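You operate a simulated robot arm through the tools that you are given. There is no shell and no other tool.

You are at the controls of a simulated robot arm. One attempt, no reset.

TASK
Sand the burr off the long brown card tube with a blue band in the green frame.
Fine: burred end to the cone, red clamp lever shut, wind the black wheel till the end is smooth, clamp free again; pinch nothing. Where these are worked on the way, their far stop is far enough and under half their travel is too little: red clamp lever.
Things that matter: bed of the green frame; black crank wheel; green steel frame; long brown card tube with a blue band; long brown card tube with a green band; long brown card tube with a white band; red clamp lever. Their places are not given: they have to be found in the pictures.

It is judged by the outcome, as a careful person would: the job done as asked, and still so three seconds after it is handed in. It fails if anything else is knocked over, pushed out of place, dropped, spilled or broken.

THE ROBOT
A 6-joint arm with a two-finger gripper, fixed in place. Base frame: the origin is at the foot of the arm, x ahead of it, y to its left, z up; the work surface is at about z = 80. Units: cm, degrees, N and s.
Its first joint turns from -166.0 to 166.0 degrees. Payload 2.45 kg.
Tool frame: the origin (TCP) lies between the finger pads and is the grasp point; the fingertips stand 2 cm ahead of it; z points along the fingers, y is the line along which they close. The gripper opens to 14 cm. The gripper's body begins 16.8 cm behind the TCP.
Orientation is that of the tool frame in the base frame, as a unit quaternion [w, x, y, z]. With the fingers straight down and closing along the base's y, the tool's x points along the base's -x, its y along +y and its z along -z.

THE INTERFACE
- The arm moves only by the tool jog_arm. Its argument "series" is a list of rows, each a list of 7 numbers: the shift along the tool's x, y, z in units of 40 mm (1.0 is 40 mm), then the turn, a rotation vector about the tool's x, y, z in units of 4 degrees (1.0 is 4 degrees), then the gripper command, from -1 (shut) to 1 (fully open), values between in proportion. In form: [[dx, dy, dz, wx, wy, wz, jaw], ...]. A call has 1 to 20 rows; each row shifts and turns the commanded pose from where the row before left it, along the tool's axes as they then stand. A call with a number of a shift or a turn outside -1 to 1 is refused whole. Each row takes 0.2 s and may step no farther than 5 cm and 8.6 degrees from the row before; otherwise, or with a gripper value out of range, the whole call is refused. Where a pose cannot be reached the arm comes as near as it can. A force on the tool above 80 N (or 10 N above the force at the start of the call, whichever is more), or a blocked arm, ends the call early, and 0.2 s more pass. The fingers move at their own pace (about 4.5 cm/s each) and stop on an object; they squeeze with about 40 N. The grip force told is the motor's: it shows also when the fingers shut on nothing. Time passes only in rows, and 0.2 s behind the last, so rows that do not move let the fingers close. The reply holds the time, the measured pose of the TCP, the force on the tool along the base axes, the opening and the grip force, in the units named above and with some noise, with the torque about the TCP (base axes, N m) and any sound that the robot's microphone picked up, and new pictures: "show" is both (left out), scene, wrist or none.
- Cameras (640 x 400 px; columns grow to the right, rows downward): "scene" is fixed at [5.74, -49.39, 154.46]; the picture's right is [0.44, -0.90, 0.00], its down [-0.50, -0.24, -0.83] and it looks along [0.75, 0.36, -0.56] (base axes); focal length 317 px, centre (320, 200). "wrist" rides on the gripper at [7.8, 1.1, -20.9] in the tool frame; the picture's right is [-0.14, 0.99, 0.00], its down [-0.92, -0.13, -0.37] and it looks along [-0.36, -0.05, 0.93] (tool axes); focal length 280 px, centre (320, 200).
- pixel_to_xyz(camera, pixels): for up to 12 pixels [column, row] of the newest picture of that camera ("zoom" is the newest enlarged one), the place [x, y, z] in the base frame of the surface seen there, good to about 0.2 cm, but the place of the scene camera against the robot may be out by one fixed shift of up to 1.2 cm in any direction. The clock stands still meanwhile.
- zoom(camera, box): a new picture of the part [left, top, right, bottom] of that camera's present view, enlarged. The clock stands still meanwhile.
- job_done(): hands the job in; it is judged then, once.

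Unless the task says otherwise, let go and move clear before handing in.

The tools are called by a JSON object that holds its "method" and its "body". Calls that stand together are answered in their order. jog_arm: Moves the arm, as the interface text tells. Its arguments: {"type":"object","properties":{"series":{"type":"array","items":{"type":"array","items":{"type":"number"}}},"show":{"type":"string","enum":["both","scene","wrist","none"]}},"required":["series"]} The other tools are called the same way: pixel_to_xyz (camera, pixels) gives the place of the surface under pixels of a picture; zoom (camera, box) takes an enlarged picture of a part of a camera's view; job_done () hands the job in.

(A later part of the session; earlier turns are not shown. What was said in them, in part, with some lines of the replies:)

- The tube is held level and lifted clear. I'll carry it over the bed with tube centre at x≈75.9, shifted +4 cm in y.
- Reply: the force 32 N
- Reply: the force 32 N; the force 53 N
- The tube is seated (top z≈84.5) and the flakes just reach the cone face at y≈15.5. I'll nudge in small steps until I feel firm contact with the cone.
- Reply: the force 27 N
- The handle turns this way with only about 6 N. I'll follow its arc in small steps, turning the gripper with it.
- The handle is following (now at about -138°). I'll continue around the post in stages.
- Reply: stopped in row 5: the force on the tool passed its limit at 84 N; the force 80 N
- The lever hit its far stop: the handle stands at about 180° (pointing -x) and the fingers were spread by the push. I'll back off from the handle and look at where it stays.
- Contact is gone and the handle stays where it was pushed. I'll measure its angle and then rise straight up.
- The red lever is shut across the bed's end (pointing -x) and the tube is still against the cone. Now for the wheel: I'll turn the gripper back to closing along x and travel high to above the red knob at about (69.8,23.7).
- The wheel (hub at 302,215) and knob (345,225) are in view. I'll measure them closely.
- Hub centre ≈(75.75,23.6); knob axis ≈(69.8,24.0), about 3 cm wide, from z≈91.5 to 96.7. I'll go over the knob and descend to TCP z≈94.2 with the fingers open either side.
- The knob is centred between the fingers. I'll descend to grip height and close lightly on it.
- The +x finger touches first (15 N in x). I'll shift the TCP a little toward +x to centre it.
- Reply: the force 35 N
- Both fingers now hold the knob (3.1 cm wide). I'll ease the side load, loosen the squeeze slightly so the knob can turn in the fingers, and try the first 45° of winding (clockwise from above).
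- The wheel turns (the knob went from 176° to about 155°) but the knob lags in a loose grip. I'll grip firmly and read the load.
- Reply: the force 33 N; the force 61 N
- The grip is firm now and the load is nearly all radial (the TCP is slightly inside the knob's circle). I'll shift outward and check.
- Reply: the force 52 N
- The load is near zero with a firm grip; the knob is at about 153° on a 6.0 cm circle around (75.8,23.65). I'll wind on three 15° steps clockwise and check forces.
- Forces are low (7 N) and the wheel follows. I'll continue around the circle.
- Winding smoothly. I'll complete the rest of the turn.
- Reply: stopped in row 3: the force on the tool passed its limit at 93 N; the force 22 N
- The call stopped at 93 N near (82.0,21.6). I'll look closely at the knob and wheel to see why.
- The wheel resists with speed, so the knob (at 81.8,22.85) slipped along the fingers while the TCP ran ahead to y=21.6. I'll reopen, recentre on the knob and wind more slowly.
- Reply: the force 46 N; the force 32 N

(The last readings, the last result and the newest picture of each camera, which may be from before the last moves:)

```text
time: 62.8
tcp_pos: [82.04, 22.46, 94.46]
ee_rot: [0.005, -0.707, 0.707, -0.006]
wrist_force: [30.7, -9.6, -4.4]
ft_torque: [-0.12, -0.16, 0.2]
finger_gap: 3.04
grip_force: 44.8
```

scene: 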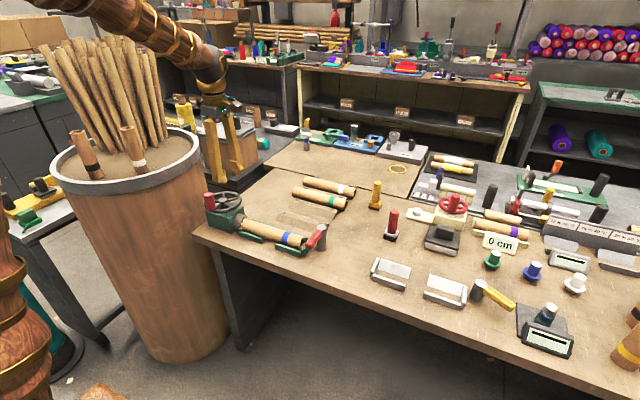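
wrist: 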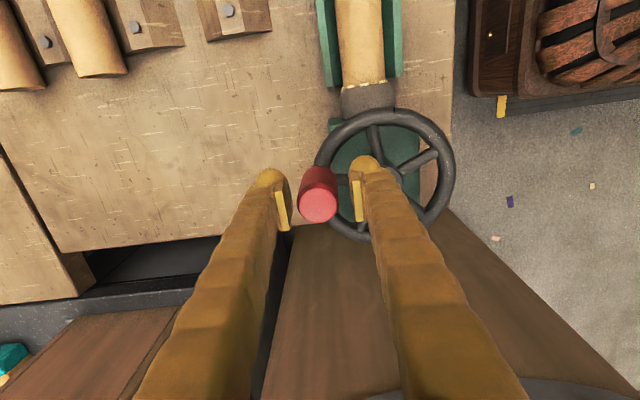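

{"method": "jog_arm", "body": {"series": [[0, -0.05, 0, 0, 0, 0, -1], [0, 0, 0, 0, 0, 0, -1]], "show": "wrist"}}

{"method": "pixel_to_xyz", "body": {"camera": "wrist", "pixels": [[320, 200], [320, 190], [320, 210], [310, 200], [330, 200], [395, 170]]}}

```text
time: 63.4
tcp_pos: [81.95, 22.5, 94.66]
ee_rot: [0.004, -0.707, 0.708, -0.005]
wrist_force: [-12.1, -9.4, 10.7]
ft_torque: [-0.11, 0.22, 0.58]
finger_gap: 3.02
grip_force: 45.3
```

wrist: 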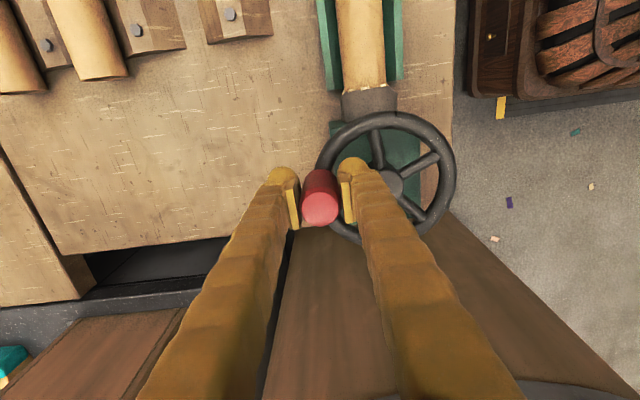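

```text
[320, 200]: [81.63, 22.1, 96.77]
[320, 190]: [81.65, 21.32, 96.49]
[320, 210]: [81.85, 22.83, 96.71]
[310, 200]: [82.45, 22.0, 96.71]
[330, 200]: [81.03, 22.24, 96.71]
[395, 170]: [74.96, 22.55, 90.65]
```

The grip is centred on the knob (θ≈-10°) with a small load. I'll wind at 6° per row.

{"method": "jog_arm", "body": {"series": [[0.1523, 0.038, 0, 0, 0, 0, -1], [0.1475, 0.0537, 0, 0, 0, 0, -1], [0.1411, 0.0688, 0, 0, 0, 0, -1], [0.1331, 0.0832, 0, 0, 0, 0, -1], [0.1237, 0.0967, 0, 0, 0, 0, -1], [0.1129, 0.1091, 0, 0, 0, 0, -1], [0.1009, 0.1203, 0, 0, 0, 0, -1], [0.0878, 0.1302, 0, 0, 0, 0, -1], [0.0737, 0.1386, 0, 0, 0, 0, -1], [0.0588, 0.1456, 0, 0, 0, 0, -1]], "show": "wrist"}}

{"method": "pixel_to_xyz", "body": {"camera": "wrist", "pixels": [[320, 200], [320, 190], [320, 210], [310, 200], [330, 200]]}}

```text
time: 65.6
tcp_pos: [77.92, 17.98, 94.62]
ee_rot: [0.003, -0.706, 0.708, -0.005]
wrist_force: [-0.6, 0.7, -4.5]
ft_torque: [-0.04, 0.1, 0.06]
finger_gap: 3.01
grip_force: 44.8
```

wrist: 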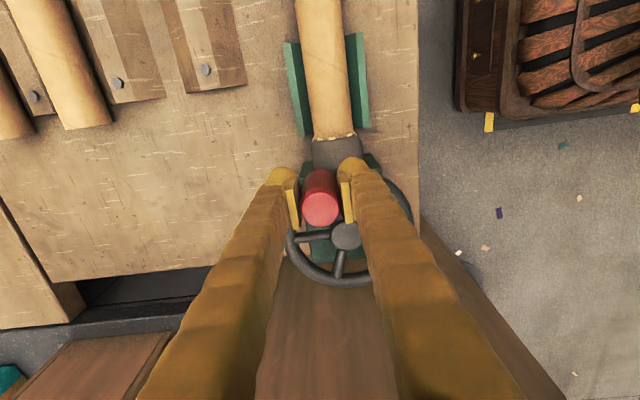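

```text
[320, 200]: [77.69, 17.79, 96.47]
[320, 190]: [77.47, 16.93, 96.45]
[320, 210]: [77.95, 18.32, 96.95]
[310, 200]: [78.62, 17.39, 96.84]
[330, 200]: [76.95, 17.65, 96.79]
```

It tracks exactly (θ≈-70°) with no slip. I'll check the burr and keep winding.

{"method": "zoom", "body": {"camera": "wrist", "box": [285, 90, 385, 170]}}

{"method": "jog_arm", "body": {"series": [[0.0433, 0.1509, 0, 0, 0, 0, -1], [0.0273, 0.1546, 0, 0, 0, 0, -1], [0.011, 0.1566, 0, 0, 0, 0, -1], [-0.0055, 0.1569, 0, 0, 0, 0, -1], [-0.0219, 0.1555, 0, 0, 0, 0, -1], [-0.038, 0.1523, 0, 0, 0, 0, -1], [-0.0537, 0.1475, 0, 0, 0, 0, -1], [-0.0688, 0.1411, 0, 0, 0, 0, -1], [-0.0832, 0.1331, 0, 0, 0, 0, -1], [-0.0967, 0.1237, 0, 0, 0, 0, -1], [-0.1091, 0.1129, 0, 0, 0, 0, -1], [-0.1203, 0.1009, 0, 0, 0, 0, -1], [-0.1302, 0.0878, 0, 0, 0, 0, -1], [-0.1386, 0.0737, 0, 0, 0, 0, -1], [-0.1456, 0.0588, 0, 0, 0, 0, -1], [-0.1509, 0.0433, 0, 0, 0, 0, -1], [-0.1546, 0.0273, 0, 0, 0, 0, -1], [-0.1566, 0.011, 0, 0, 0, 0, -1]], "show": "wrist"}}

{"method": "zoom", "body": {"camera": "scene", "box": [195, 180, 345, 274]}}

{"method": "pixel_to_xyz", "body": {"camera": "wrist", "pixels": [[320, 200], [320, 190], [320, 210], [310, 200], [330, 200]]}}

```text
5.00 times, centred on (335, 130) of wrist
```

zoom: 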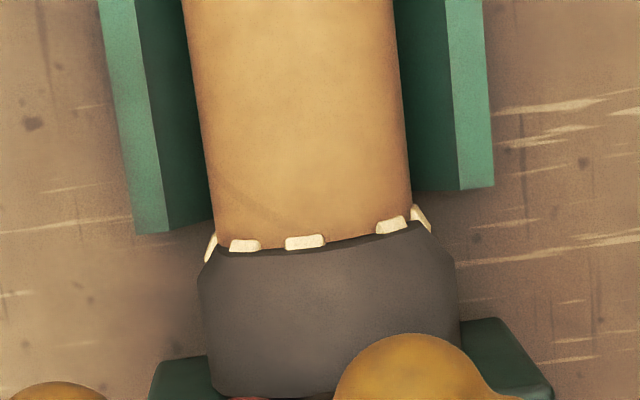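

```text
time: 69.4
tcp_pos: [70.1, 23.52, 94.43]
ee_rot: [0.006, -0.706, 0.708, -0.006]
wrist_force: [1.1, -11.3, 10.4]
ft_torque: [-0.04, 0.18, -0.51]
finger_gap: 3.03
grip_force: 44.6
```

wrist: 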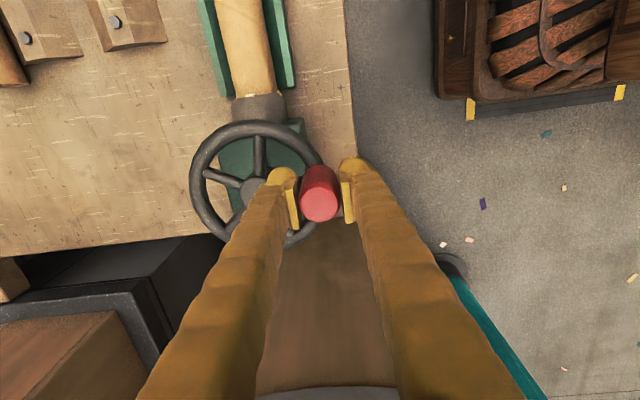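

```text
4.26 times, centred on (270, 227) of scene
```

zoom: 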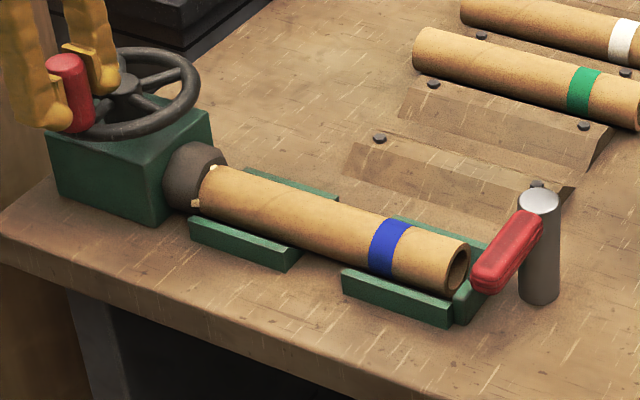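

```text
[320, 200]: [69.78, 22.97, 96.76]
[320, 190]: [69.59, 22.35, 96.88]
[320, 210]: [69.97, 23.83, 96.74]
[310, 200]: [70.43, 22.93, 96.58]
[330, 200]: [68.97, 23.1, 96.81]
```

The burr is visibly shrinking (fewer flakes in the scene zoom). The first full turn is done, so I'll keep winding.

{"method": "jog_arm", "body": {"series": [[-0.1569, -0.0055, 0, 0, 0, 0, -1], [-0.1555, -0.0219, 0, 0, 0, 0, -1], [-0.1523, -0.038, 0, 0, 0, 0, -1], [-0.1475, -0.0537, 0, 0, 0, 0, -1], [-0.1411, -0.0688, 0, 0, 0, 0, -1], [-0.1331, -0.0832, 0, 0, 0, 0, -1], [-0.1237, -0.0967, 0, 0, 0, 0, -1], [-0.1129, -0.1091, 0, 0, 0, 0, -1], [-0.1009, -0.1203, 0, 0, 0, 0, -1], [-0.0878, -0.1302, 0, 0, 0, 0, -1], [-0.0737, -0.1386, 0, 0, 0, 0, -1], [-0.0588, -0.1456, 0, 0, 0, 0, -1], [-0.0433, -0.1509, 0, 0, 0, 0, -1], [-0.0273, -0.1546, 0, 0, 0, 0, -1], [-0.011, -0.1566, 0, 0, 0, 0, -1], [0.0055, -0.1569, 0, 0, 0, 0, -1], [0.0219, -0.1555, 0, 0, 0, 0, -1], [0.038, -0.1523, 0, 0, 0, 0, -1], [0.0537, -0.1475, 0, 0, 0, 0, -1], [0.0688, -0.1411, 0, 0, 0, 0, -1]], "show": "wrist"}}

{"method": "pixel_to_xyz", "body": {"camera": "wrist", "pixels": [[320, 200], [320, 190], [320, 210], [310, 200], [330, 200]]}}

{"method": "zoom", "body": {"camera": "scene", "box": [195, 180, 345, 274]}}

```text
time: 70.3
tcp_pos: [70.15, 25.86, 94.23]
ee_rot: [0.001, -0.707, 0.707, -0.005]
wrist_force: [-11.1, 4.8, 11.3]
ft_torque: [-0.06, 0.12, 0.2]
finger_gap: 3.04
grip_force: 44.9
stopped in row 4: the force on the tool passed its limit at 87 N (the readings are from after the stop); the commanded pose is now the measured one
```

wrist: 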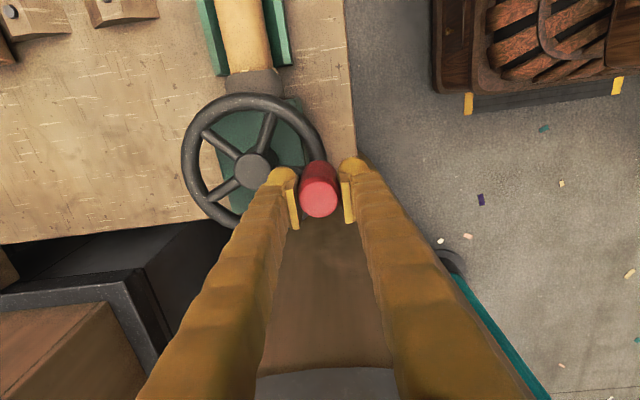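

```text
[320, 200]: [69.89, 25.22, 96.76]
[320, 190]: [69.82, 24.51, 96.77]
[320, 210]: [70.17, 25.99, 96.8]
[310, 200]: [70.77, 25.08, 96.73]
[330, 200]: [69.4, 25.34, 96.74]
```

```text
4.26 times, centred on (270, 227) of scene
```

zoom: 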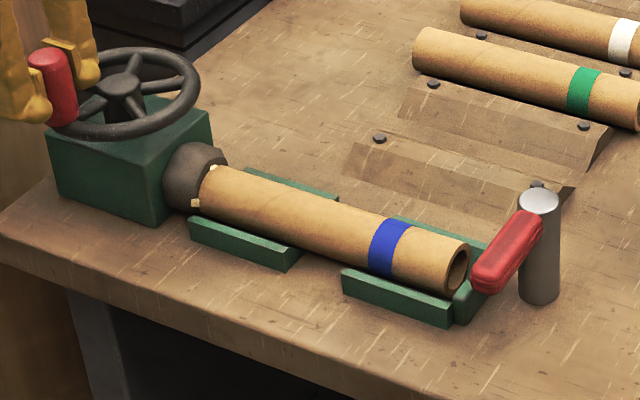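

The knob (θ≈166°) slipped about 0.8 cm along the pads again near the side where only friction drives it. I'll check the burr closely and then continue more slowly in this zone.

{"method": "zoom", "body": {"camera": "scene", "box": [225, 205, 265, 230]}}

{"method": "zoom", "body": {"camera": "wrist", "box": [210, 40, 310, 110]}}

{"method": "zoom", "body": {"camera": "wrist", "box": [180, 80, 380, 240]}}

```text
16.00 times, centred on (245, 218) of scene
```

zoom: 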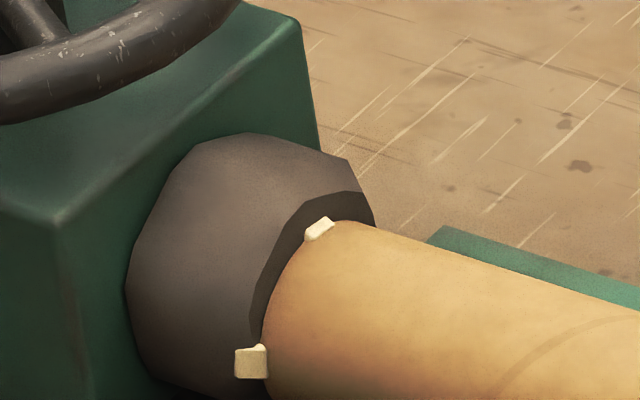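

```text
5.71 times, centred on (260, 75) of wrist
```

zoom: 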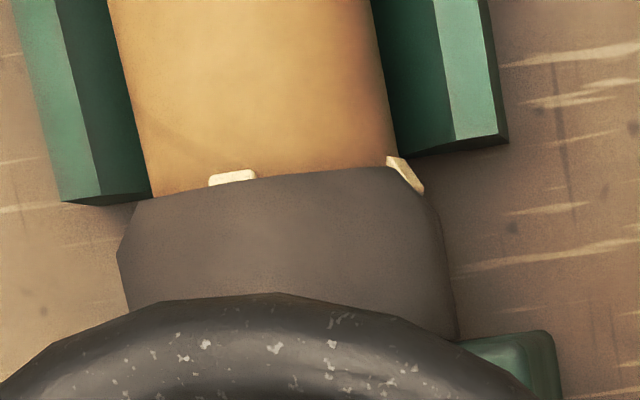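

```text
2.50 times, centred on (280, 160) of wrist
```

zoom: 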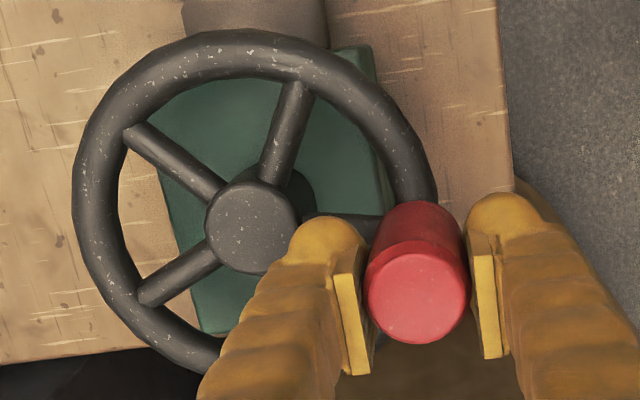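

Only a couple of flakes remain visible on the upper half, so it's working. I'll continue slowly (3° per row) through the friction zone, then 6° per row.

{"method": "jog_arm", "body": {"series": [[-0.0758, -0.0203, 0, 0, 0, 0, -1], [-0.0747, -0.0243, 0, 0, 0, 0, -1], [-0.0733, -0.0281, 0, 0, 0, 0, -1], [-0.0717, -0.0319, 0, 0, 0, 0, -1], [-0.0699, -0.0356, 0, 0, 0, 0, -1], [-0.068, -0.0393, 0, 0, 0, 0, -1], [-0.0658, -0.0428, 0, 0, 0, 0, -1], [-0.0635, -0.0461, 0, 0, 0, 0, -1], [-0.061, -0.0494, 0, 0, 0, 0, -1], [-0.0583, -0.0525, 0, 0, 0, 0, -1], [0, 0, 0, 0, 0, 0, -1]], "show": "wrist"}}

{"method": "pixel_to_xyz", "body": {"camera": "wrist", "pixels": [[320, 200], [320, 190], [320, 210], [310, 200], [330, 200]]}}

```text
time: 71.6
tcp_pos: [70.57, 27.36, 94.19]
ee_rot: [0.001, 0.708, -0.706, 0.002]
wrist_force: [-16.6, 2.5, 13.9]
ft_torque: [-0.11, 0.24, -0.38]
finger_gap: 3.05
grip_force: 45.1
stopped in row 6: the force on the tool passed its limit at 84 N (the readings are from after the stop); the commanded pose is now the measured one
```

wrist: 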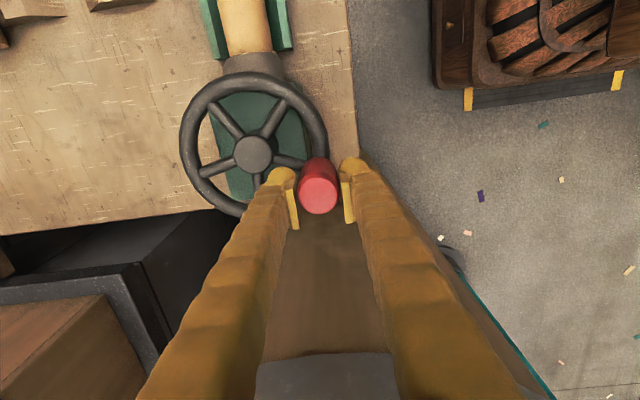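

```text
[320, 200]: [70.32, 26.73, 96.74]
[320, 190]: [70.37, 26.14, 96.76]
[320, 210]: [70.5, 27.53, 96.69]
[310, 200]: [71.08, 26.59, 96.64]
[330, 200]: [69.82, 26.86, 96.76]
```

The knob (θ≈154°) slips because its spin in the pads uses up the friction. As before, I'll reopen, recentre on the knob at (70.4,26.35), and continue through the arc where the fingers push directly.

{"method": "jog_arm", "body": {"series": [[0, 0, 0, 0, 0, 0, -0.5], [0, 0, 0, 0, 0, 0, -0.3], [0, 0, 0, 0, 0, 0, -0.3], [0.13, 0.02, 0, 0, 0, 0, -0.3], [0.12, 0.02, 0, 0, 0, 0, -0.3], [0, 0, 0, 0, 0, 0, -0.3]], "show": "wrist"}}

{"method": "pixel_to_xyz", "body": {"camera": "wrist", "pixels": [[320, 200], [320, 190], [320, 210], [310, 200], [330, 200]]}}

{"method": "zoom", "body": {"camera": "scene", "box": [225, 205, 265, 230]}}

```text
time: 73.0
tcp_pos: [70.36, 26.26, 94.11]
ee_rot: [0.0, -0.707, 0.707, -0.002]
wrist_force: [-0.4, 0.2, 0.6]
ft_torque: [0.02, 0.01, 0.0]
finger_gap: 4.91
grip_force: 0.0
```

wrist: 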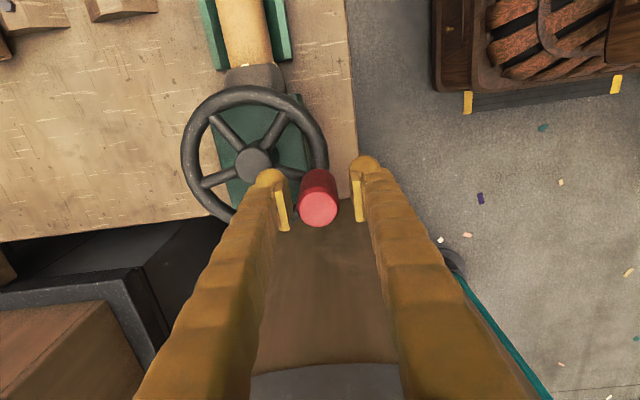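

```text
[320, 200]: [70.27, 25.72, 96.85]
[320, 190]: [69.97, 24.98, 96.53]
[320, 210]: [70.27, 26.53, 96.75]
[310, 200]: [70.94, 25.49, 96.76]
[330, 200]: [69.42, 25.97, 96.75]
```

```text
16.00 times, centred on (245, 218) of scene
```

zoom: 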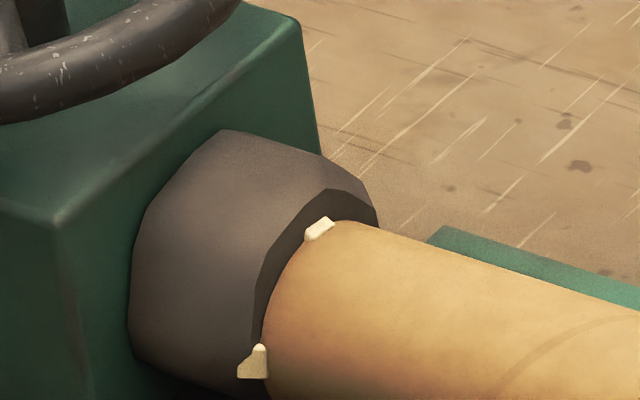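

{"method": "jog_arm", "body": {"series": [[0, 0.03, 0, 0, 0, 0, -0.45], [0, 0, 0, 0, 0, 0, -0.7], [0, 0, 0, 0, 0, 0, -1], [0, 0, 0, 0, 0, 0, -1], [0, 0, 0, 0, 0, 0, -1]], "show": "none"}}

```text
time: 74.2
tcp_pos: [70.47, 26.32, 94.25]
ee_rot: [0.0, 0.707, -0.707, 0.002]
wrist_force: [25.1, -10.1, -0.2]
ft_torque: [-0.17, -0.25, -0.14]
finger_gap: 3.05
grip_force: 44.9
```

{"method": "jog_arm", "body": {"series": [[-0.1386, -0.0837, 0, 0, 0, 0, -1], [-0.1302, -0.0928, 0, 0, 0, 0, -1], [-0.1203, -0.1009, 0, 0, 0, 0, -1], [-0.1091, -0.1129, 0, 0, 0, 0, -1], [-0.0967, -0.1237, 0, 0, 0, 0, -1], [-0.0832, -0.1331, 0, 0, 0, 0, -1], [-0.0688, -0.1411, 0, 0, 0, 0, -1], [-0.0537, -0.1475, 0, 0, 0, 0, -1], [-0.038, -0.1523, 0, 0, 0, 0, -1], [-0.0219, -0.1555, 0, 0, 0, 0, -1], [-0.0055, -0.1569, 0, 0, 0, 0, -1], [0.011, -0.1566, 0, 0, 0, 0, -1], [0.0273, -0.1546, 0, 0, 0, 0, -1], [0.0433, -0.1509, 0, 0, 0, 0, -1], [0.0588, -0.1456, 0, 0, 0, 0, -1], [0.0737, -0.1386, 0, 0, 0, 0, -1], [0.0878, -0.1302, 0, 0, 0, 0, -1], [0.1009, -0.1203, 0, 0, 0, 0, -1], [0.1129, -0.1091, 0, 0, 0, 0, -1], [0.1237, -0.0967, 0, 0, 0, 0, -1]], "show": "wrist"}}

{"method": "pixel_to_xyz", "body": {"camera": "wrist", "pixels": [[320, 200], [320, 190], [320, 210], [310, 200], [330, 200]]}}

{"method": "zoom", "body": {"camera": "scene", "box": [225, 205, 265, 230]}}

```text
time: 78.4
tcp_pos: [80.55, 27.12, 94.21]
ee_rot: [-0.001, -0.707, 0.707, -0.001]
wrist_force: [-15.6, 6.2, 0.9]
ft_torque: [0.22, 0.21, -0.6]
finger_gap: 3.02
grip_force: 44.9
```

wrist: 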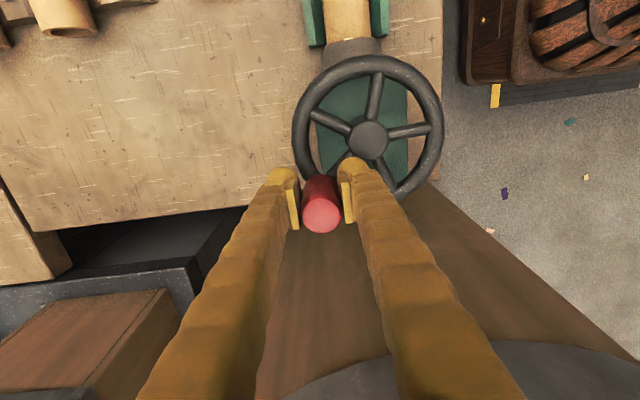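

```text
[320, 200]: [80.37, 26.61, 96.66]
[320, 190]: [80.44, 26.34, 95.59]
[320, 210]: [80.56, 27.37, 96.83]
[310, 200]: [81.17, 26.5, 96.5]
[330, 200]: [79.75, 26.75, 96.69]
```

```text
16.00 times, centred on (245, 218) of scene
```

zoom: 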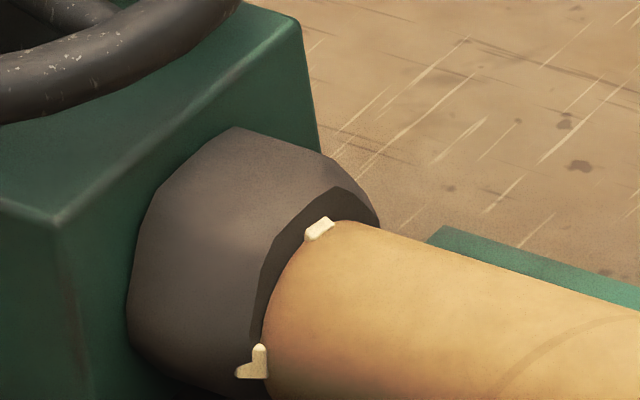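

Tracking well (θ≈37°); two flakes remain visible. To avoid slipping, I'll switch to pushing the knob from behind with the closed fingers. I'll release it, lift clear, close and come down behind it on its circle (θ≈80°).

{"method": "jog_arm", "body": {"series": [[0, 0, 0, 0, 0, 0, -0.5], [0, 0, 0, 0, 0, 0, -0.35], [0, 0, 0, 0, 0, 0, -0.35], [0, 0, -0.8, 0, 0, 0, -0.35], [0, 0, -0.8, 0, 0, 0, -0.35], [-0.3, 0.46, 0, 0, 0, 0, -1], [-0.3, 0.46, 0, 0, 0, 0, -1], [0, 0, 0, 0, 0, 0, -1], [0, 0, 0, 0, 0, 0, -1], [0, 0, 0, 0, 0, 0, -1]], "show": "wrist"}}

{"method": "zoom", "body": {"camera": "scene", "box": [195, 180, 345, 274]}}

```text
time: 80.6
tcp_pos: [77.19, 29.68, 100.53]
ee_rot: [0.0, 0.707, -0.707, 0.004]
wrist_force: [0.6, 0.7, -0.3]
ft_torque: [0.0, -0.03, -0.04]
finger_gap: 0.0
grip_force: 29.3
```

wrist: 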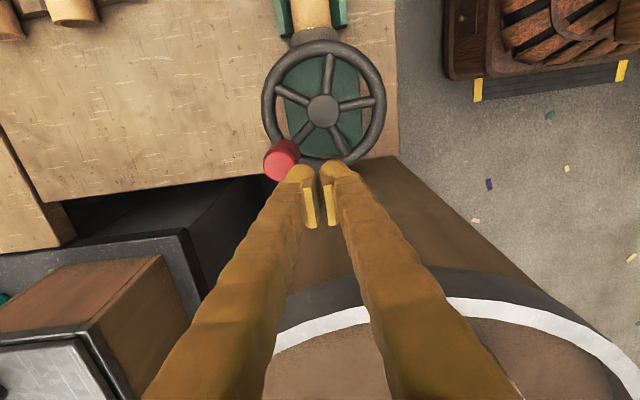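

```text
4.26 times, centred on (270, 227) of scene
```

zoom: 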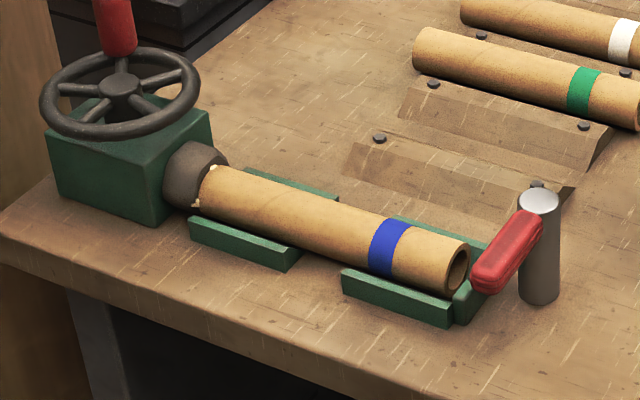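

{"method": "pixel_to_xyz", "body": {"camera": "wrist", "pixels": [[279, 163], [272, 165], [287, 160], [279, 155], [279, 172], [323, 110], [305, 205], [330, 205]]}}

{"method": "zoom", "body": {"camera": "wrist", "box": [240, 120, 400, 240]}}

```text
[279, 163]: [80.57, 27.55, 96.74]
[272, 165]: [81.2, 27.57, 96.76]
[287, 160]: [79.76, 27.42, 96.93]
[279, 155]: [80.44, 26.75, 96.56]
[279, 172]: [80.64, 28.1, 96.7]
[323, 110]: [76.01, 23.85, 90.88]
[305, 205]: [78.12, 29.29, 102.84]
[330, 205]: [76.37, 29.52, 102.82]
```

```text
3.33 times, centred on (320, 180) of wrist
```

zoom: 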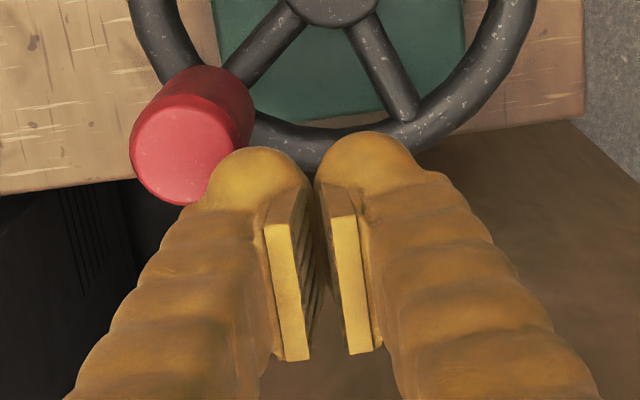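

I'll lower the closed fingers behind the knob and begin pushing it around the circle.

{"method": "jog_arm", "body": {"series": [[0, 0.15, 0, 0, 0, 0, -1], [0, 0, 0.8, 0, 0, 0, -1], [0, 0, 0.77, 0, 0, 0, -1], [0.0327, -0.2064, 0, 0, 0, 0, -1], [0.0611, -0.1999, 0, 0, 0, 0, -1], [0.0883, -0.1894, 0, 0, 0, 0, -1], [0.1138, -0.1753, 0, 0, 0, 0, -1], [0.1371, -0.1577, 0, 0, 0, 0, -1]], "show": "wrist"}}

{"method": "pixel_to_xyz", "body": {"camera": "wrist", "pixels": [[279, 163], [272, 165], [287, 160], [279, 155], [279, 172]]}}

```text
time: 82.4
tcp_pos: [80.18, 27.81, 94.2]
ee_rot: [0.0, 0.707, -0.707, 0.002]
wrist_force: [-0.3, 0.1, -0.7]
ft_torque: [0.01, -0.03, -0.03]
finger_gap: 0.0
grip_force: 29.4
```

wrist: 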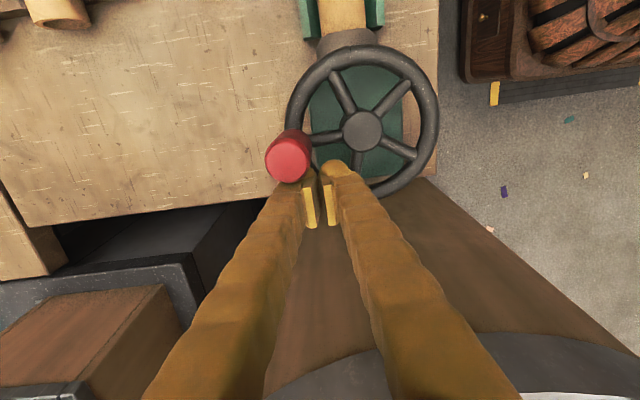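

```text
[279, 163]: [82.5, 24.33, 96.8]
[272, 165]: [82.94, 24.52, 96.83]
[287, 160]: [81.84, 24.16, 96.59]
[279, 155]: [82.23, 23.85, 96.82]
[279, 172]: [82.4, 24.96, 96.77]
```

The pushing method works with no residual load. I'll continue around.

{"method": "jog_arm", "body": {"series": [[0.1577, -0.1371, 0, 0, 0, 0, -1], [0.1753, -0.1138, 0, 0, 0, 0, -1], [0.1894, -0.0883, 0, 0, 0, 0, -1], [0.1999, -0.0611, 0, 0, 0, 0, -1], [0.2064, -0.0327, 0, 0, 0, 0, -1], [0.209, -0.0036, 0, 0, 0, 0, -1], [0.2074, 0.0255, 0, 0, 0, 0, -1], [0.2019, 0.0541, 0, 0, 0, 0, -1], [0.1924, 0.0817, 0, 0, 0, 0, -1], [0.1791, 0.1076, 0, 0, 0, 0, -1], [0.1624, 0.1315, 0, 0, 0, 0, -1], [0.1425, 0.1529, 0, 0, 0, 0, -1], [0.1199, 0.1712, 0, 0, 0, 0, -1], [0.0949, 0.1862, 0, 0, 0, 0, -1], [0.068, 0.1976, 0, 0, 0, 0, -1]], "show": "wrist"}}

{"method": "zoom", "body": {"camera": "scene", "box": [195, 180, 345, 274]}}

{"method": "zoom", "body": {"camera": "scene", "box": [225, 205, 265, 230]}}

```text
time: 84.5
tcp_pos: [81.01, 21.26, 94.52]
ee_rot: [0.0, 0.707, -0.707, 0.0]
wrist_force: [-0.4, 5.5, 0.5]
ft_torque: [-0.14, -0.01, -0.18]
finger_gap: 0.01
grip_force: 29.3
stopped in row 10: the force on the tool passed its limit at 90 N (the readings are from after the stop); the commanded pose is now the measured one
```

wrist: 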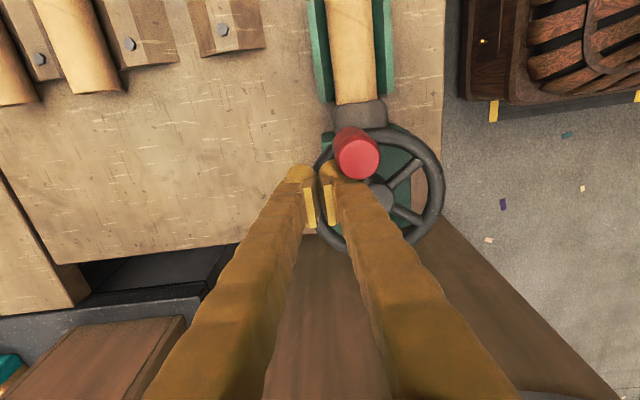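

```text
4.26 times, centred on (270, 227) of scene
```

zoom: 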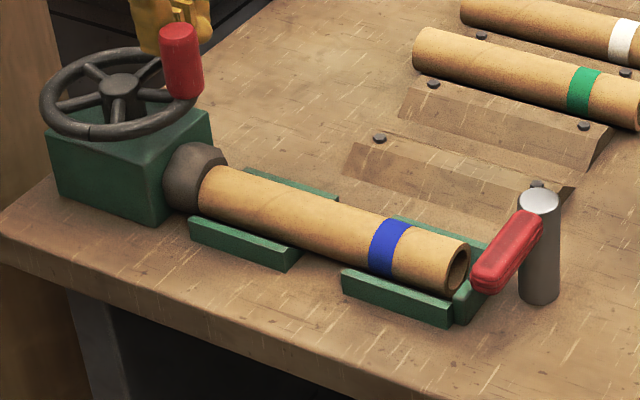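

```text
16.00 times, centred on (245, 218) of scene
```

zoom: 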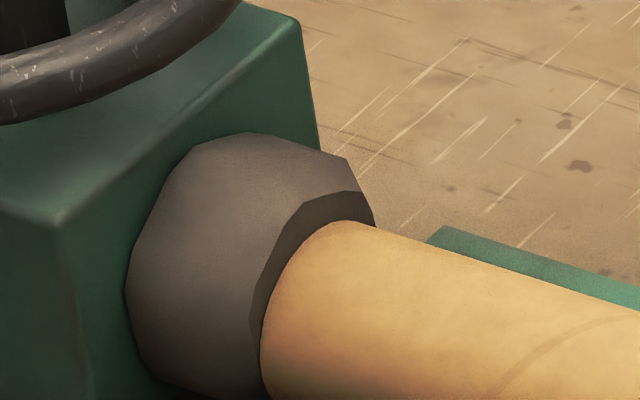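

In the scene zoom the flakes at (320,225) and (250,365) are gone and the tube end looks smooth. I'll check from the wrist camera too.

{"method": "zoom", "body": {"camera": "wrist", "box": [305, 50, 415, 150]}}

```text
4.00 times, centred on (360, 100) of wrist
```

zoom: 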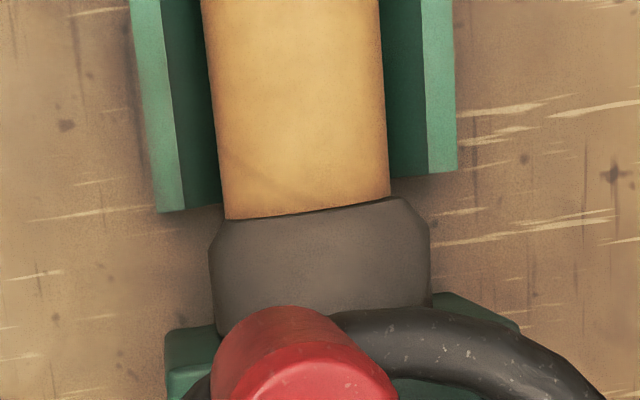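

The visible rim is smooth, but its underside can't be seen, so I'll wind about another half turn as a margin, more slowly. First I'll locate the knob.

{"method": "pixel_to_xyz", "body": {"camera": "wrist", "pixels": [[358, 158], [348, 160], [368, 157], [358, 168], [358, 148], [380, 195], [311, 200], [328, 200]]}}

{"method": "zoom", "body": {"camera": "wrist", "box": [270, 110, 450, 250]}}

```text
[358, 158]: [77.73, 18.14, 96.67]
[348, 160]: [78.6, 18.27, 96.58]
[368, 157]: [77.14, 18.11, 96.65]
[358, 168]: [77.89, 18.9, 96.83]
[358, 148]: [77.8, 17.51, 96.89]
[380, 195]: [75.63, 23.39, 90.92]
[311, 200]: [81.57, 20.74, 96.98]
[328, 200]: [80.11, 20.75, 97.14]
```

```text
2.86 times, centred on (360, 180) of wrist
```

zoom: 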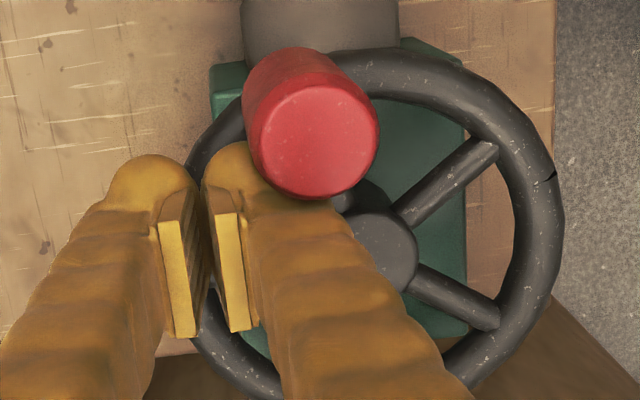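

The knob is at θ≈-70° and the fingers are behind it at -25°. I'll push on at 5° per row.

{"method": "jog_arm", "body": {"series": [[0.1167, 0.0595, 0, 0, 0, 0, -1], [0.1111, 0.0694, 0, 0, 0, 0, -1], [0.1046, 0.0788, 0, 0, 0, 0, -1], [0.0974, 0.0877, 0, 0, 0, 0, -1], [0.0893, 0.0958, 0, 0, 0, 0, -1], [0.0807, 0.1032, 0, 0, 0, 0, -1], [0.0713, 0.1099, 0, 0, 0, 0, -1], [0.0615, 0.1157, 0, 0, 0, 0, -1], [0.0512, 0.1206, 0, 0, 0, 0, -1], [0.0405, 0.1246, 0, 0, 0, 0, -1], [0.0295, 0.1276, 0, 0, 0, 0, -1], [0.0182, 0.1297, 0, 0, 0, 0, -1], [0.0069, 0.1308, 0, 0, 0, 0, -1], [-0.0046, 0.1309, 0, 0, 0, 0, -1], [-0.016, 0.13, 0, 0, 0, 0, -1], [-0.0272, 0.1281, 0, 0, 0, 0, -1]], "show": "wrist"}}

```text
time: 87.9
tcp_pos: [74.01, 17.95, 94.58]
ee_rot: [0.0, 0.707, -0.707, 0.0]
wrist_force: [1.3, -1.7, -1.3]
ft_torque: [0.01, 0.02, 0.01]
finger_gap: 0.02
grip_force: 29.4
```

wrist: 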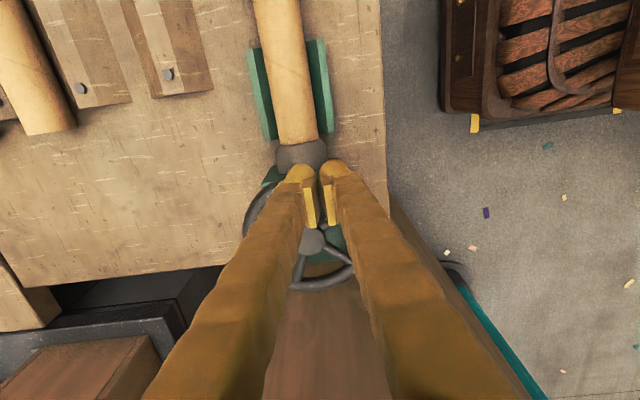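

{"method": "zoom", "body": {"camera": "scene", "box": [185, 170, 285, 240]}}

{"method": "zoom", "body": {"camera": "wrist", "box": [230, 100, 370, 200]}}

```text
5.71 times, centred on (235, 205) of scene
```

zoom: 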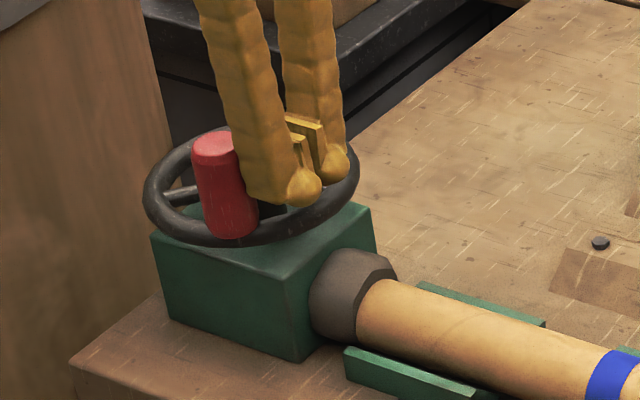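

```text
4.00 times, centred on (300, 150) of wrist
```

zoom: 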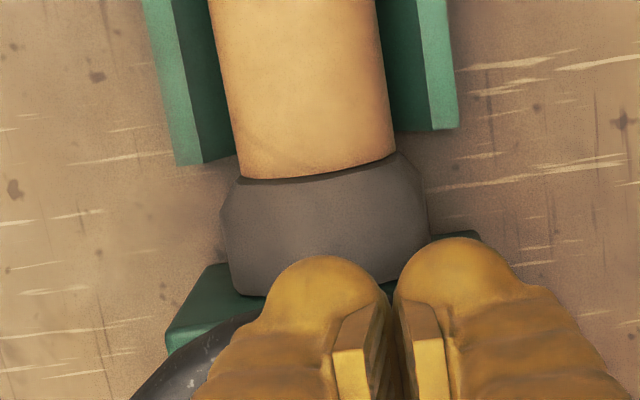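

The end still looks smooth and the wheel is turning freely. I'll push on through about another 100° for margin.

{"method": "jog_arm", "body": {"series": [[-0.0448, 0.1231, 0, 0, 0, 0, -1], [-0.0554, 0.1187, 0, 0, 0, 0, -1], [-0.0655, 0.1134, 0, 0, 0, 0, -1], [-0.0751, 0.1073, 0, 0, 0, 0, -1], [-0.0842, 0.1004, 0, 0, 0, 0, -1], [-0.0926, 0.0926, 0, 0, 0, 0, -1], [-0.1004, 0.0842, 0, 0, 0, 0, -1], [-0.1073, 0.0751, 0, 0, 0, 0, -1], [-0.1134, 0.0655, 0, 0, 0, 0, -1], [-0.1187, 0.0554, 0, 0, 0, 0, -1], [-0.1231, 0.0448, 0, 0, 0, 0, -1], [-0.1265, 0.0339, 0, 0, 0, 0, -1], [-0.129, 0.0227, 0, 0, 0, 0, -1], [-0.1305, 0.0114, 0, 0, 0, 0, -1], [-0.131, 0, 0, 0, 0, 0, -1], [-0.1305, -0.0114, 0, 0, 0, 0, -1], [-0.129, -0.0227, 0, 0, 0, 0, -1], [-0.1265, -0.0339, 0, 0, 0, 0, -1]], "show": "both"}}

{"method": "zoom", "body": {"camera": "scene", "box": [195, 180, 345, 274]}}

```text
time: 91.7
tcp_pos: [70.09, 25.55, 94.46]
ee_rot: [-0.001, 0.707, -0.707, -0.001]
wrist_force: [0.2, -1.3, -0.4]
ft_torque: [-0.03, 0.02, -0.03]
finger_gap: 0.03
grip_force: 29.1
```

scene: 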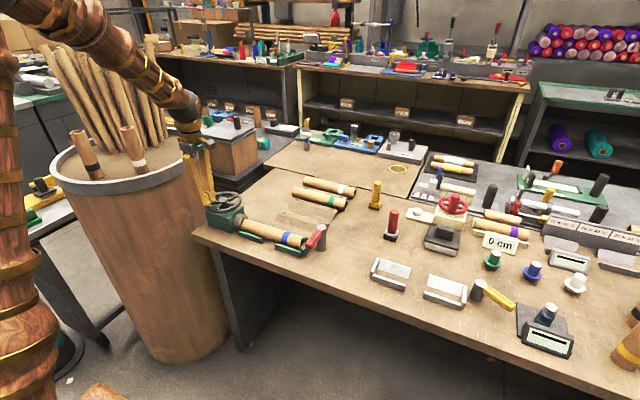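
wrist: 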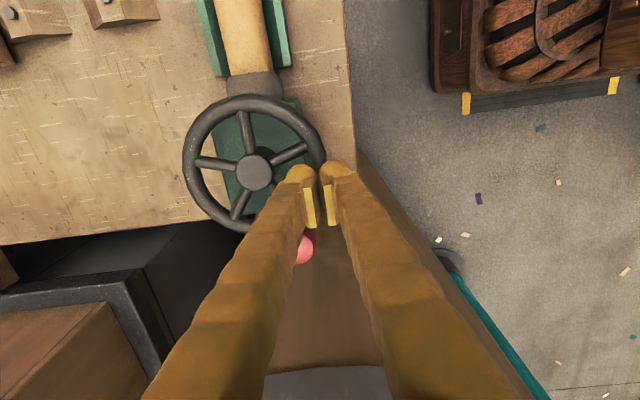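

```text
4.26 times, centred on (270, 227) of scene
```

zoom: 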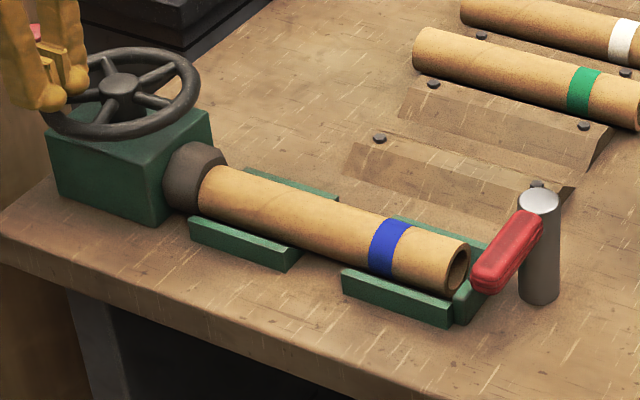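

The end is smooth after about two turns. I'll lift off the wheel and return to the lever to free the clamp.

{"method": "jog_arm", "body": {"series": [[0, 0, -1, 0, 0, 0, -1], [0, 0, -1, 0, 0, 0, -1], [0, 0, -1, 0, 0, 0, -1], [0.914, -0.073, 0, 0, 0, 0, -1], [0.914, -0.073, 0, 0, 0, 0, -1], [0.914, -0.073, 0, 0, 0, 0, -1], [0.914, -0.073, 0, 0, 0, 0, -1], [0.914, -0.073, 0, 0, 0, 0, -1], [0.914, -0.073, 0, 0, 0, 0, -1], [0.914, -0.073, 0, 0, 0, 0, -1], [0.914, -0.073, 0, 0, 0, 0, -1], [0.914, -0.073, 0, 0, 0, 0, -1], [0.914, -0.073, 0, 0, 0, 0, -1], [0, 0, 0, 0, 0, 0, -1]], "show": "both"}}

{"method": "zoom", "body": {"camera": "wrist", "box": [220, 50, 420, 250]}}

```text
time: 94.7
tcp_pos: [73.04, -10.84, 106.69]
ee_rot: [0.0, 0.707, -0.707, -0.001]
wrist_force: [-0.1, 0.6, 0.3]
ft_torque: [-0.01, 0.02, -0.02]
finger_gap: 0.0
grip_force: 28.8
```

scene: 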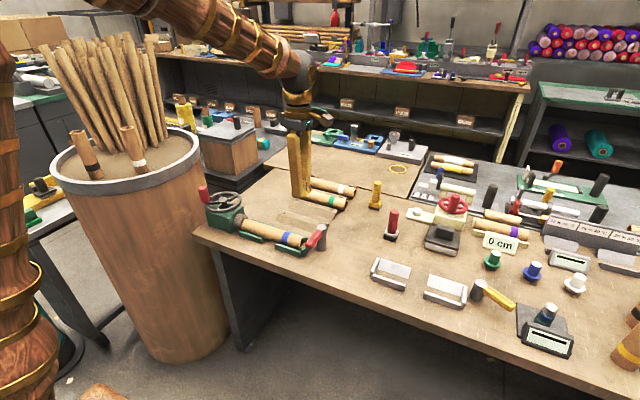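
wrist: 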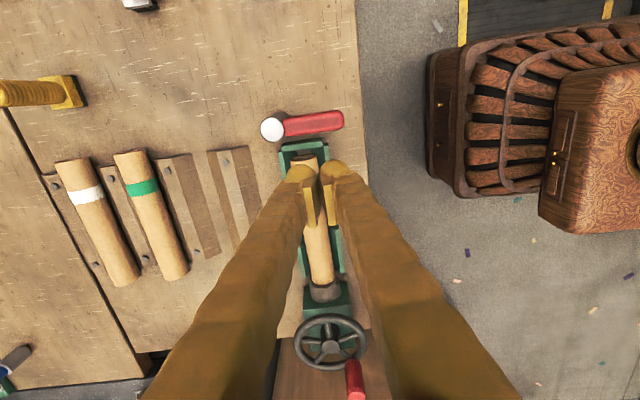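

```text
2.00 times, centred on (320, 150) of wrist
```

zoom: 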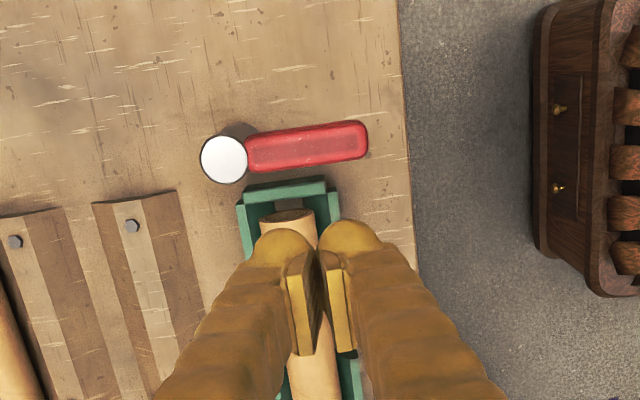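

The lever handle is visible from (275,128) to (340,120). I'll measure it and the knob before descending.

{"method": "pixel_to_xyz", "body": {"camera": "wrist", "pixels": [[272, 128], [290, 125], [312, 123], [335, 120], [312, 131], [312, 114], [304, 160], [330, 180], [355, 385], [330, 345], [322, 290]]}}

```text
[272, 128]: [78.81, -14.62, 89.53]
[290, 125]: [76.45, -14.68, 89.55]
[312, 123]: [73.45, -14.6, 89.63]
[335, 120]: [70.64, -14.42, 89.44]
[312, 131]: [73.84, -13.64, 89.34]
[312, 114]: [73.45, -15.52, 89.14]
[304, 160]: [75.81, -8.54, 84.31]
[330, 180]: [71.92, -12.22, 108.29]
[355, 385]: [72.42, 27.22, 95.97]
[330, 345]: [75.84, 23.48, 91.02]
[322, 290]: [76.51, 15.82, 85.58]
```

I'll lower beside the handle (bed side), fingertips level with it, and push it back in -y.

{"method": "jog_arm", "body": {"series": [[0, 0, 1, 0, 0, 0, -1], [0, 0, 1, 0, 0, 0, -1], [0, 0, 1, 0, 0, 0, -1], [0, 0, 1, 0, 0, 0, -1], [0, 0, 0.5, 0, 0, 0, -1], [0.1, 0, 0, 0, 0, 0, -1], [0.1, 0, 0, 0, 0, 0, -1], [0, 0, 0, 0, 0, 0, -1]], "show": "both"}}

```text
time: 96.5
tcp_pos: [73.09, -12.08, 88.52]
ee_rot: [-0.001, 0.708, -0.707, 0.0]
wrist_force: [-4.2, 4.8, -2.3]
ft_torque: [0.06, 0.09, -0.03]
finger_gap: 0.02
grip_force: 29.4
```

scene: 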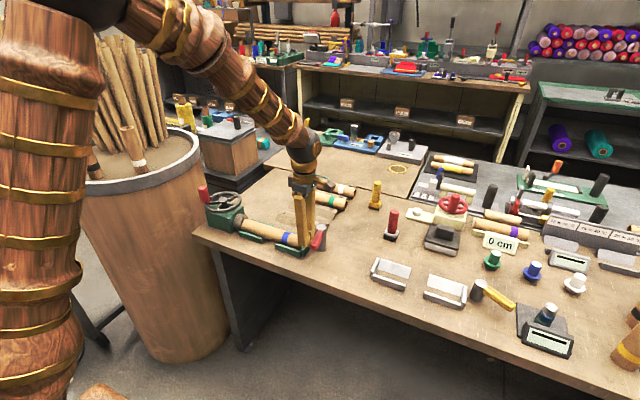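
wrist: 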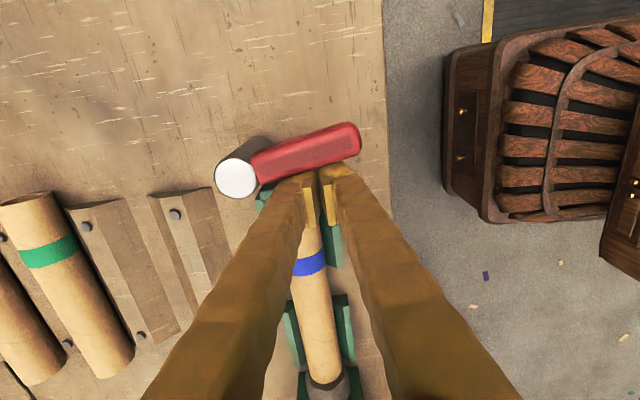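

{"method": "jog_arm", "body": {"series": [[0.115, 0.085, 0, 0, 0, 0, -1], [0.115, 0.085, 0, 0, 0, 0, -1], [0.102, 0.015, 0, 0, 0, 0, -1], [0.102, 0.015, 0, 0, 0, 0, -1], [0.102, 0.015, 0, 0, 0, 0, -1], [0.102, 0.015, 0, 0, 0, 0, -1], [0.11, -0.0175, 0, 0, 0, 0, -1], [0.11, -0.0175, 0, 0, 0, 0, -1], [0, 0, 0, 0, 0, 0, -1]], "show": "wrist"}}

{"method": "zoom", "body": {"camera": "scene", "box": [270, 200, 370, 262]}}

```text
time: 98.5
tcp_pos: [72.31, -15.37, 88.55]
ee_rot: [0.0, 0.707, -0.707, 0.0]
wrist_force: [-0.6, 1.2, 0.4]
ft_torque: [-0.05, -0.05, 0.03]
finger_gap: 0.02
grip_force: 29.4
```

wrist: 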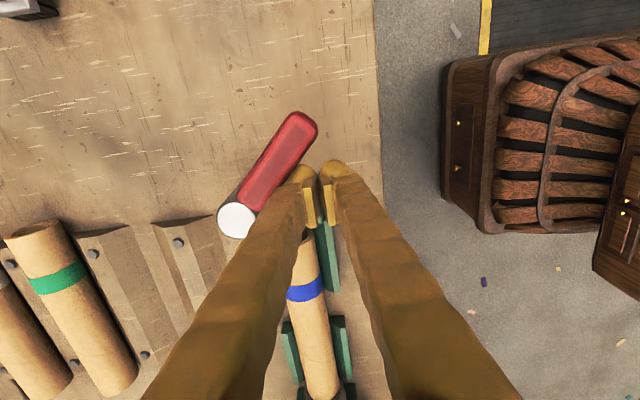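

```text
6.40 times, centred on (320, 231) of scene
```

zoom: 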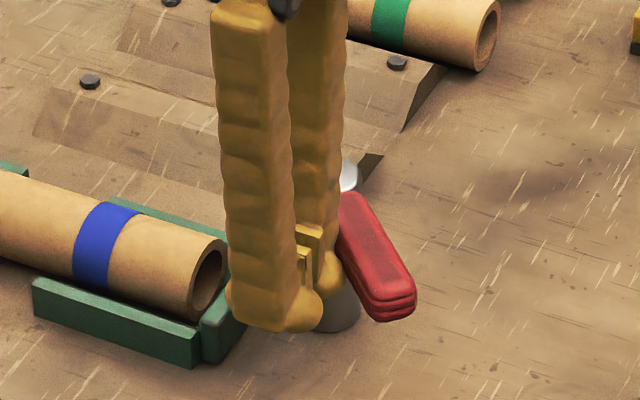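

{"method": "jog_arm", "body": {"series": [[0.11, -0.0175, 0, 0, 0, 0, -1], [0.11, -0.0175, 0, 0, 0, 0, -1], [0.085, -0.0425, 0, 0, 0, 0, -1], [0.085, -0.0425, 0, 0, 0, 0, -1], [0.085, -0.0425, 0, 0, 0, 0, -1], [0, 0, 0, 0, 0, 0, -1]], "show": "wrist"}}

{"method": "pixel_to_xyz", "body": {"camera": "wrist", "pixels": [[237, 219], [260, 185], [275, 160], [295, 130]]}}

```text
time: 99.9
tcp_pos: [72.71, -17.04, 88.51]
ee_rot: [0.0, 0.708, -0.706, -0.001]
wrist_force: [-30.4, 72.9, 13.4]
ft_torque: [-1.03, -0.67, 1.5]
finger_gap: 0.0
grip_force: 29.9
```

wrist: 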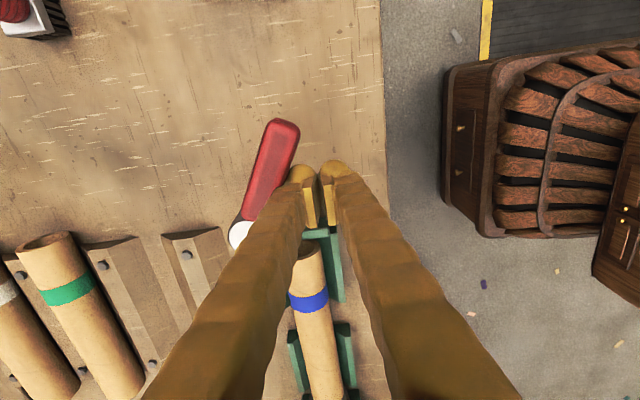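

```text
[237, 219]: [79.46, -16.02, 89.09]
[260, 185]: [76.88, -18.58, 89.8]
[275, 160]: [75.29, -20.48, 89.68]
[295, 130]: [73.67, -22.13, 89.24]
```

The handle is back at its first position (≈-122°) against the stop, with 73 N on the tool. I'll back away from it and rise.

{"method": "jog_arm", "body": {"series": [[-0.06, 0.06, 0, 0, 0, 0, -1], [-0.1, 0.12, 0, 0, 0, 0, -1], [-0.1, 0.12, 0, 0, 0, 0, -1], [0, 0, -0.5, 0, 0, 0, -1], [0, 0, -1, 0, 0, 0, -1], [0, 0, -1, 0, 0, 0, -1], [0, 0, -1, 0, 0, 0, -1], [0, 0, -1, 0, 0, 0, -1], [0, 0, 0, 0, 0, 0, -1]], "show": "both"}}

{"method": "zoom", "body": {"camera": "scene", "box": [195, 180, 345, 274]}}

{"method": "zoom", "body": {"camera": "scene", "box": [225, 205, 265, 230]}}

```text
time: 101.9
tcp_pos: [71.76, -16.49, 106.43]
ee_rot: [-0.001, 0.707, -0.707, 0.0]
wrist_force: [0.5, 0.2, -0.2]
ft_torque: [0.0, 0.01, -0.02]
finger_gap: 0.01
grip_force: 29.2
```

scene: 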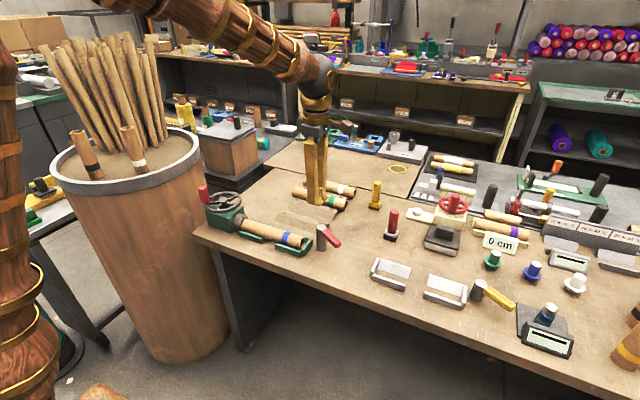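
wrist: 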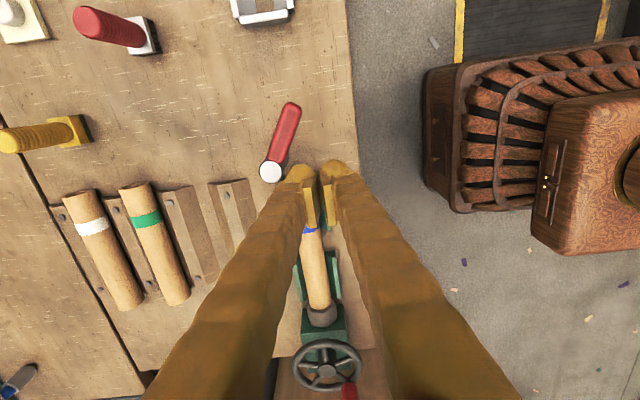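

```text
4.26 times, centred on (270, 227) of scene
```

zoom: 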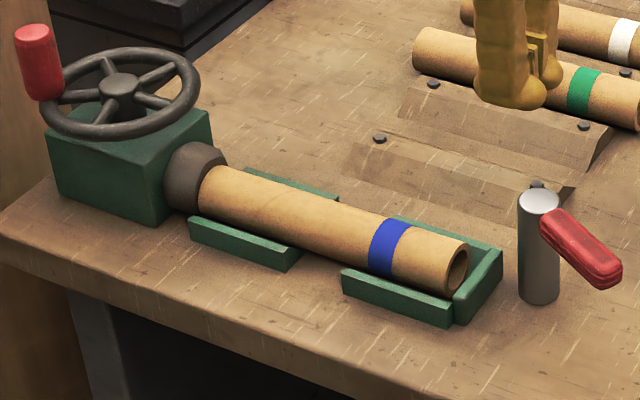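

```text
16.00 times, centred on (245, 218) of scene
```

zoom: 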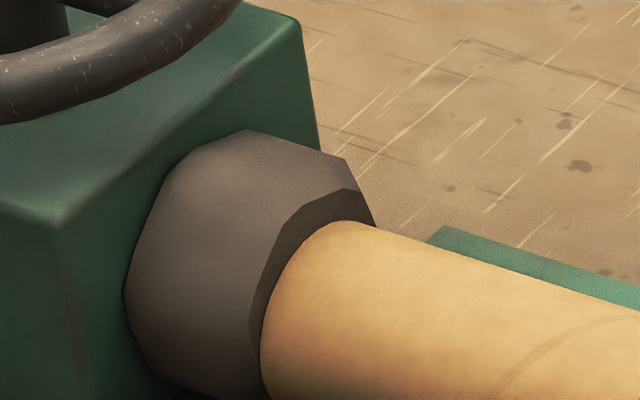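

The lever is back in its open position, the tube lies in the bed with a smooth end at the cone, and the other two tubes are untouched. The gripper is empty and clear, so I'm handing in.

{"method": "job_done", "body": {}}

```text
The job is handed in.
```

The burr is sanded off the blue-band tube as far as the cameras can show. The job is handed in, but the system gave no verdict.

- **Tube:** it lies in the bed of the green frame with its sanded end at the cone. No flakes show from either camera after about two turns of the black wheel. The underside of the rim was hidden, so I wound roughly another half turn after the visible flakes had gone.
- **Clamp:** the red lever was pushed to its far stop before winding, then returned to its original open position.
- **Force stops:** the arm stopped itself on its force limit several times. It happened once when the lever reached its far stop, and four times on the wheel, mostly because the knob slipped in the fingers. The pictures show no damage or movement from it.
- **Everything else:** the green-band and white-band tubes are where they were, and nothing was knocked or dropped. The gripper is empty and clear of the bench.
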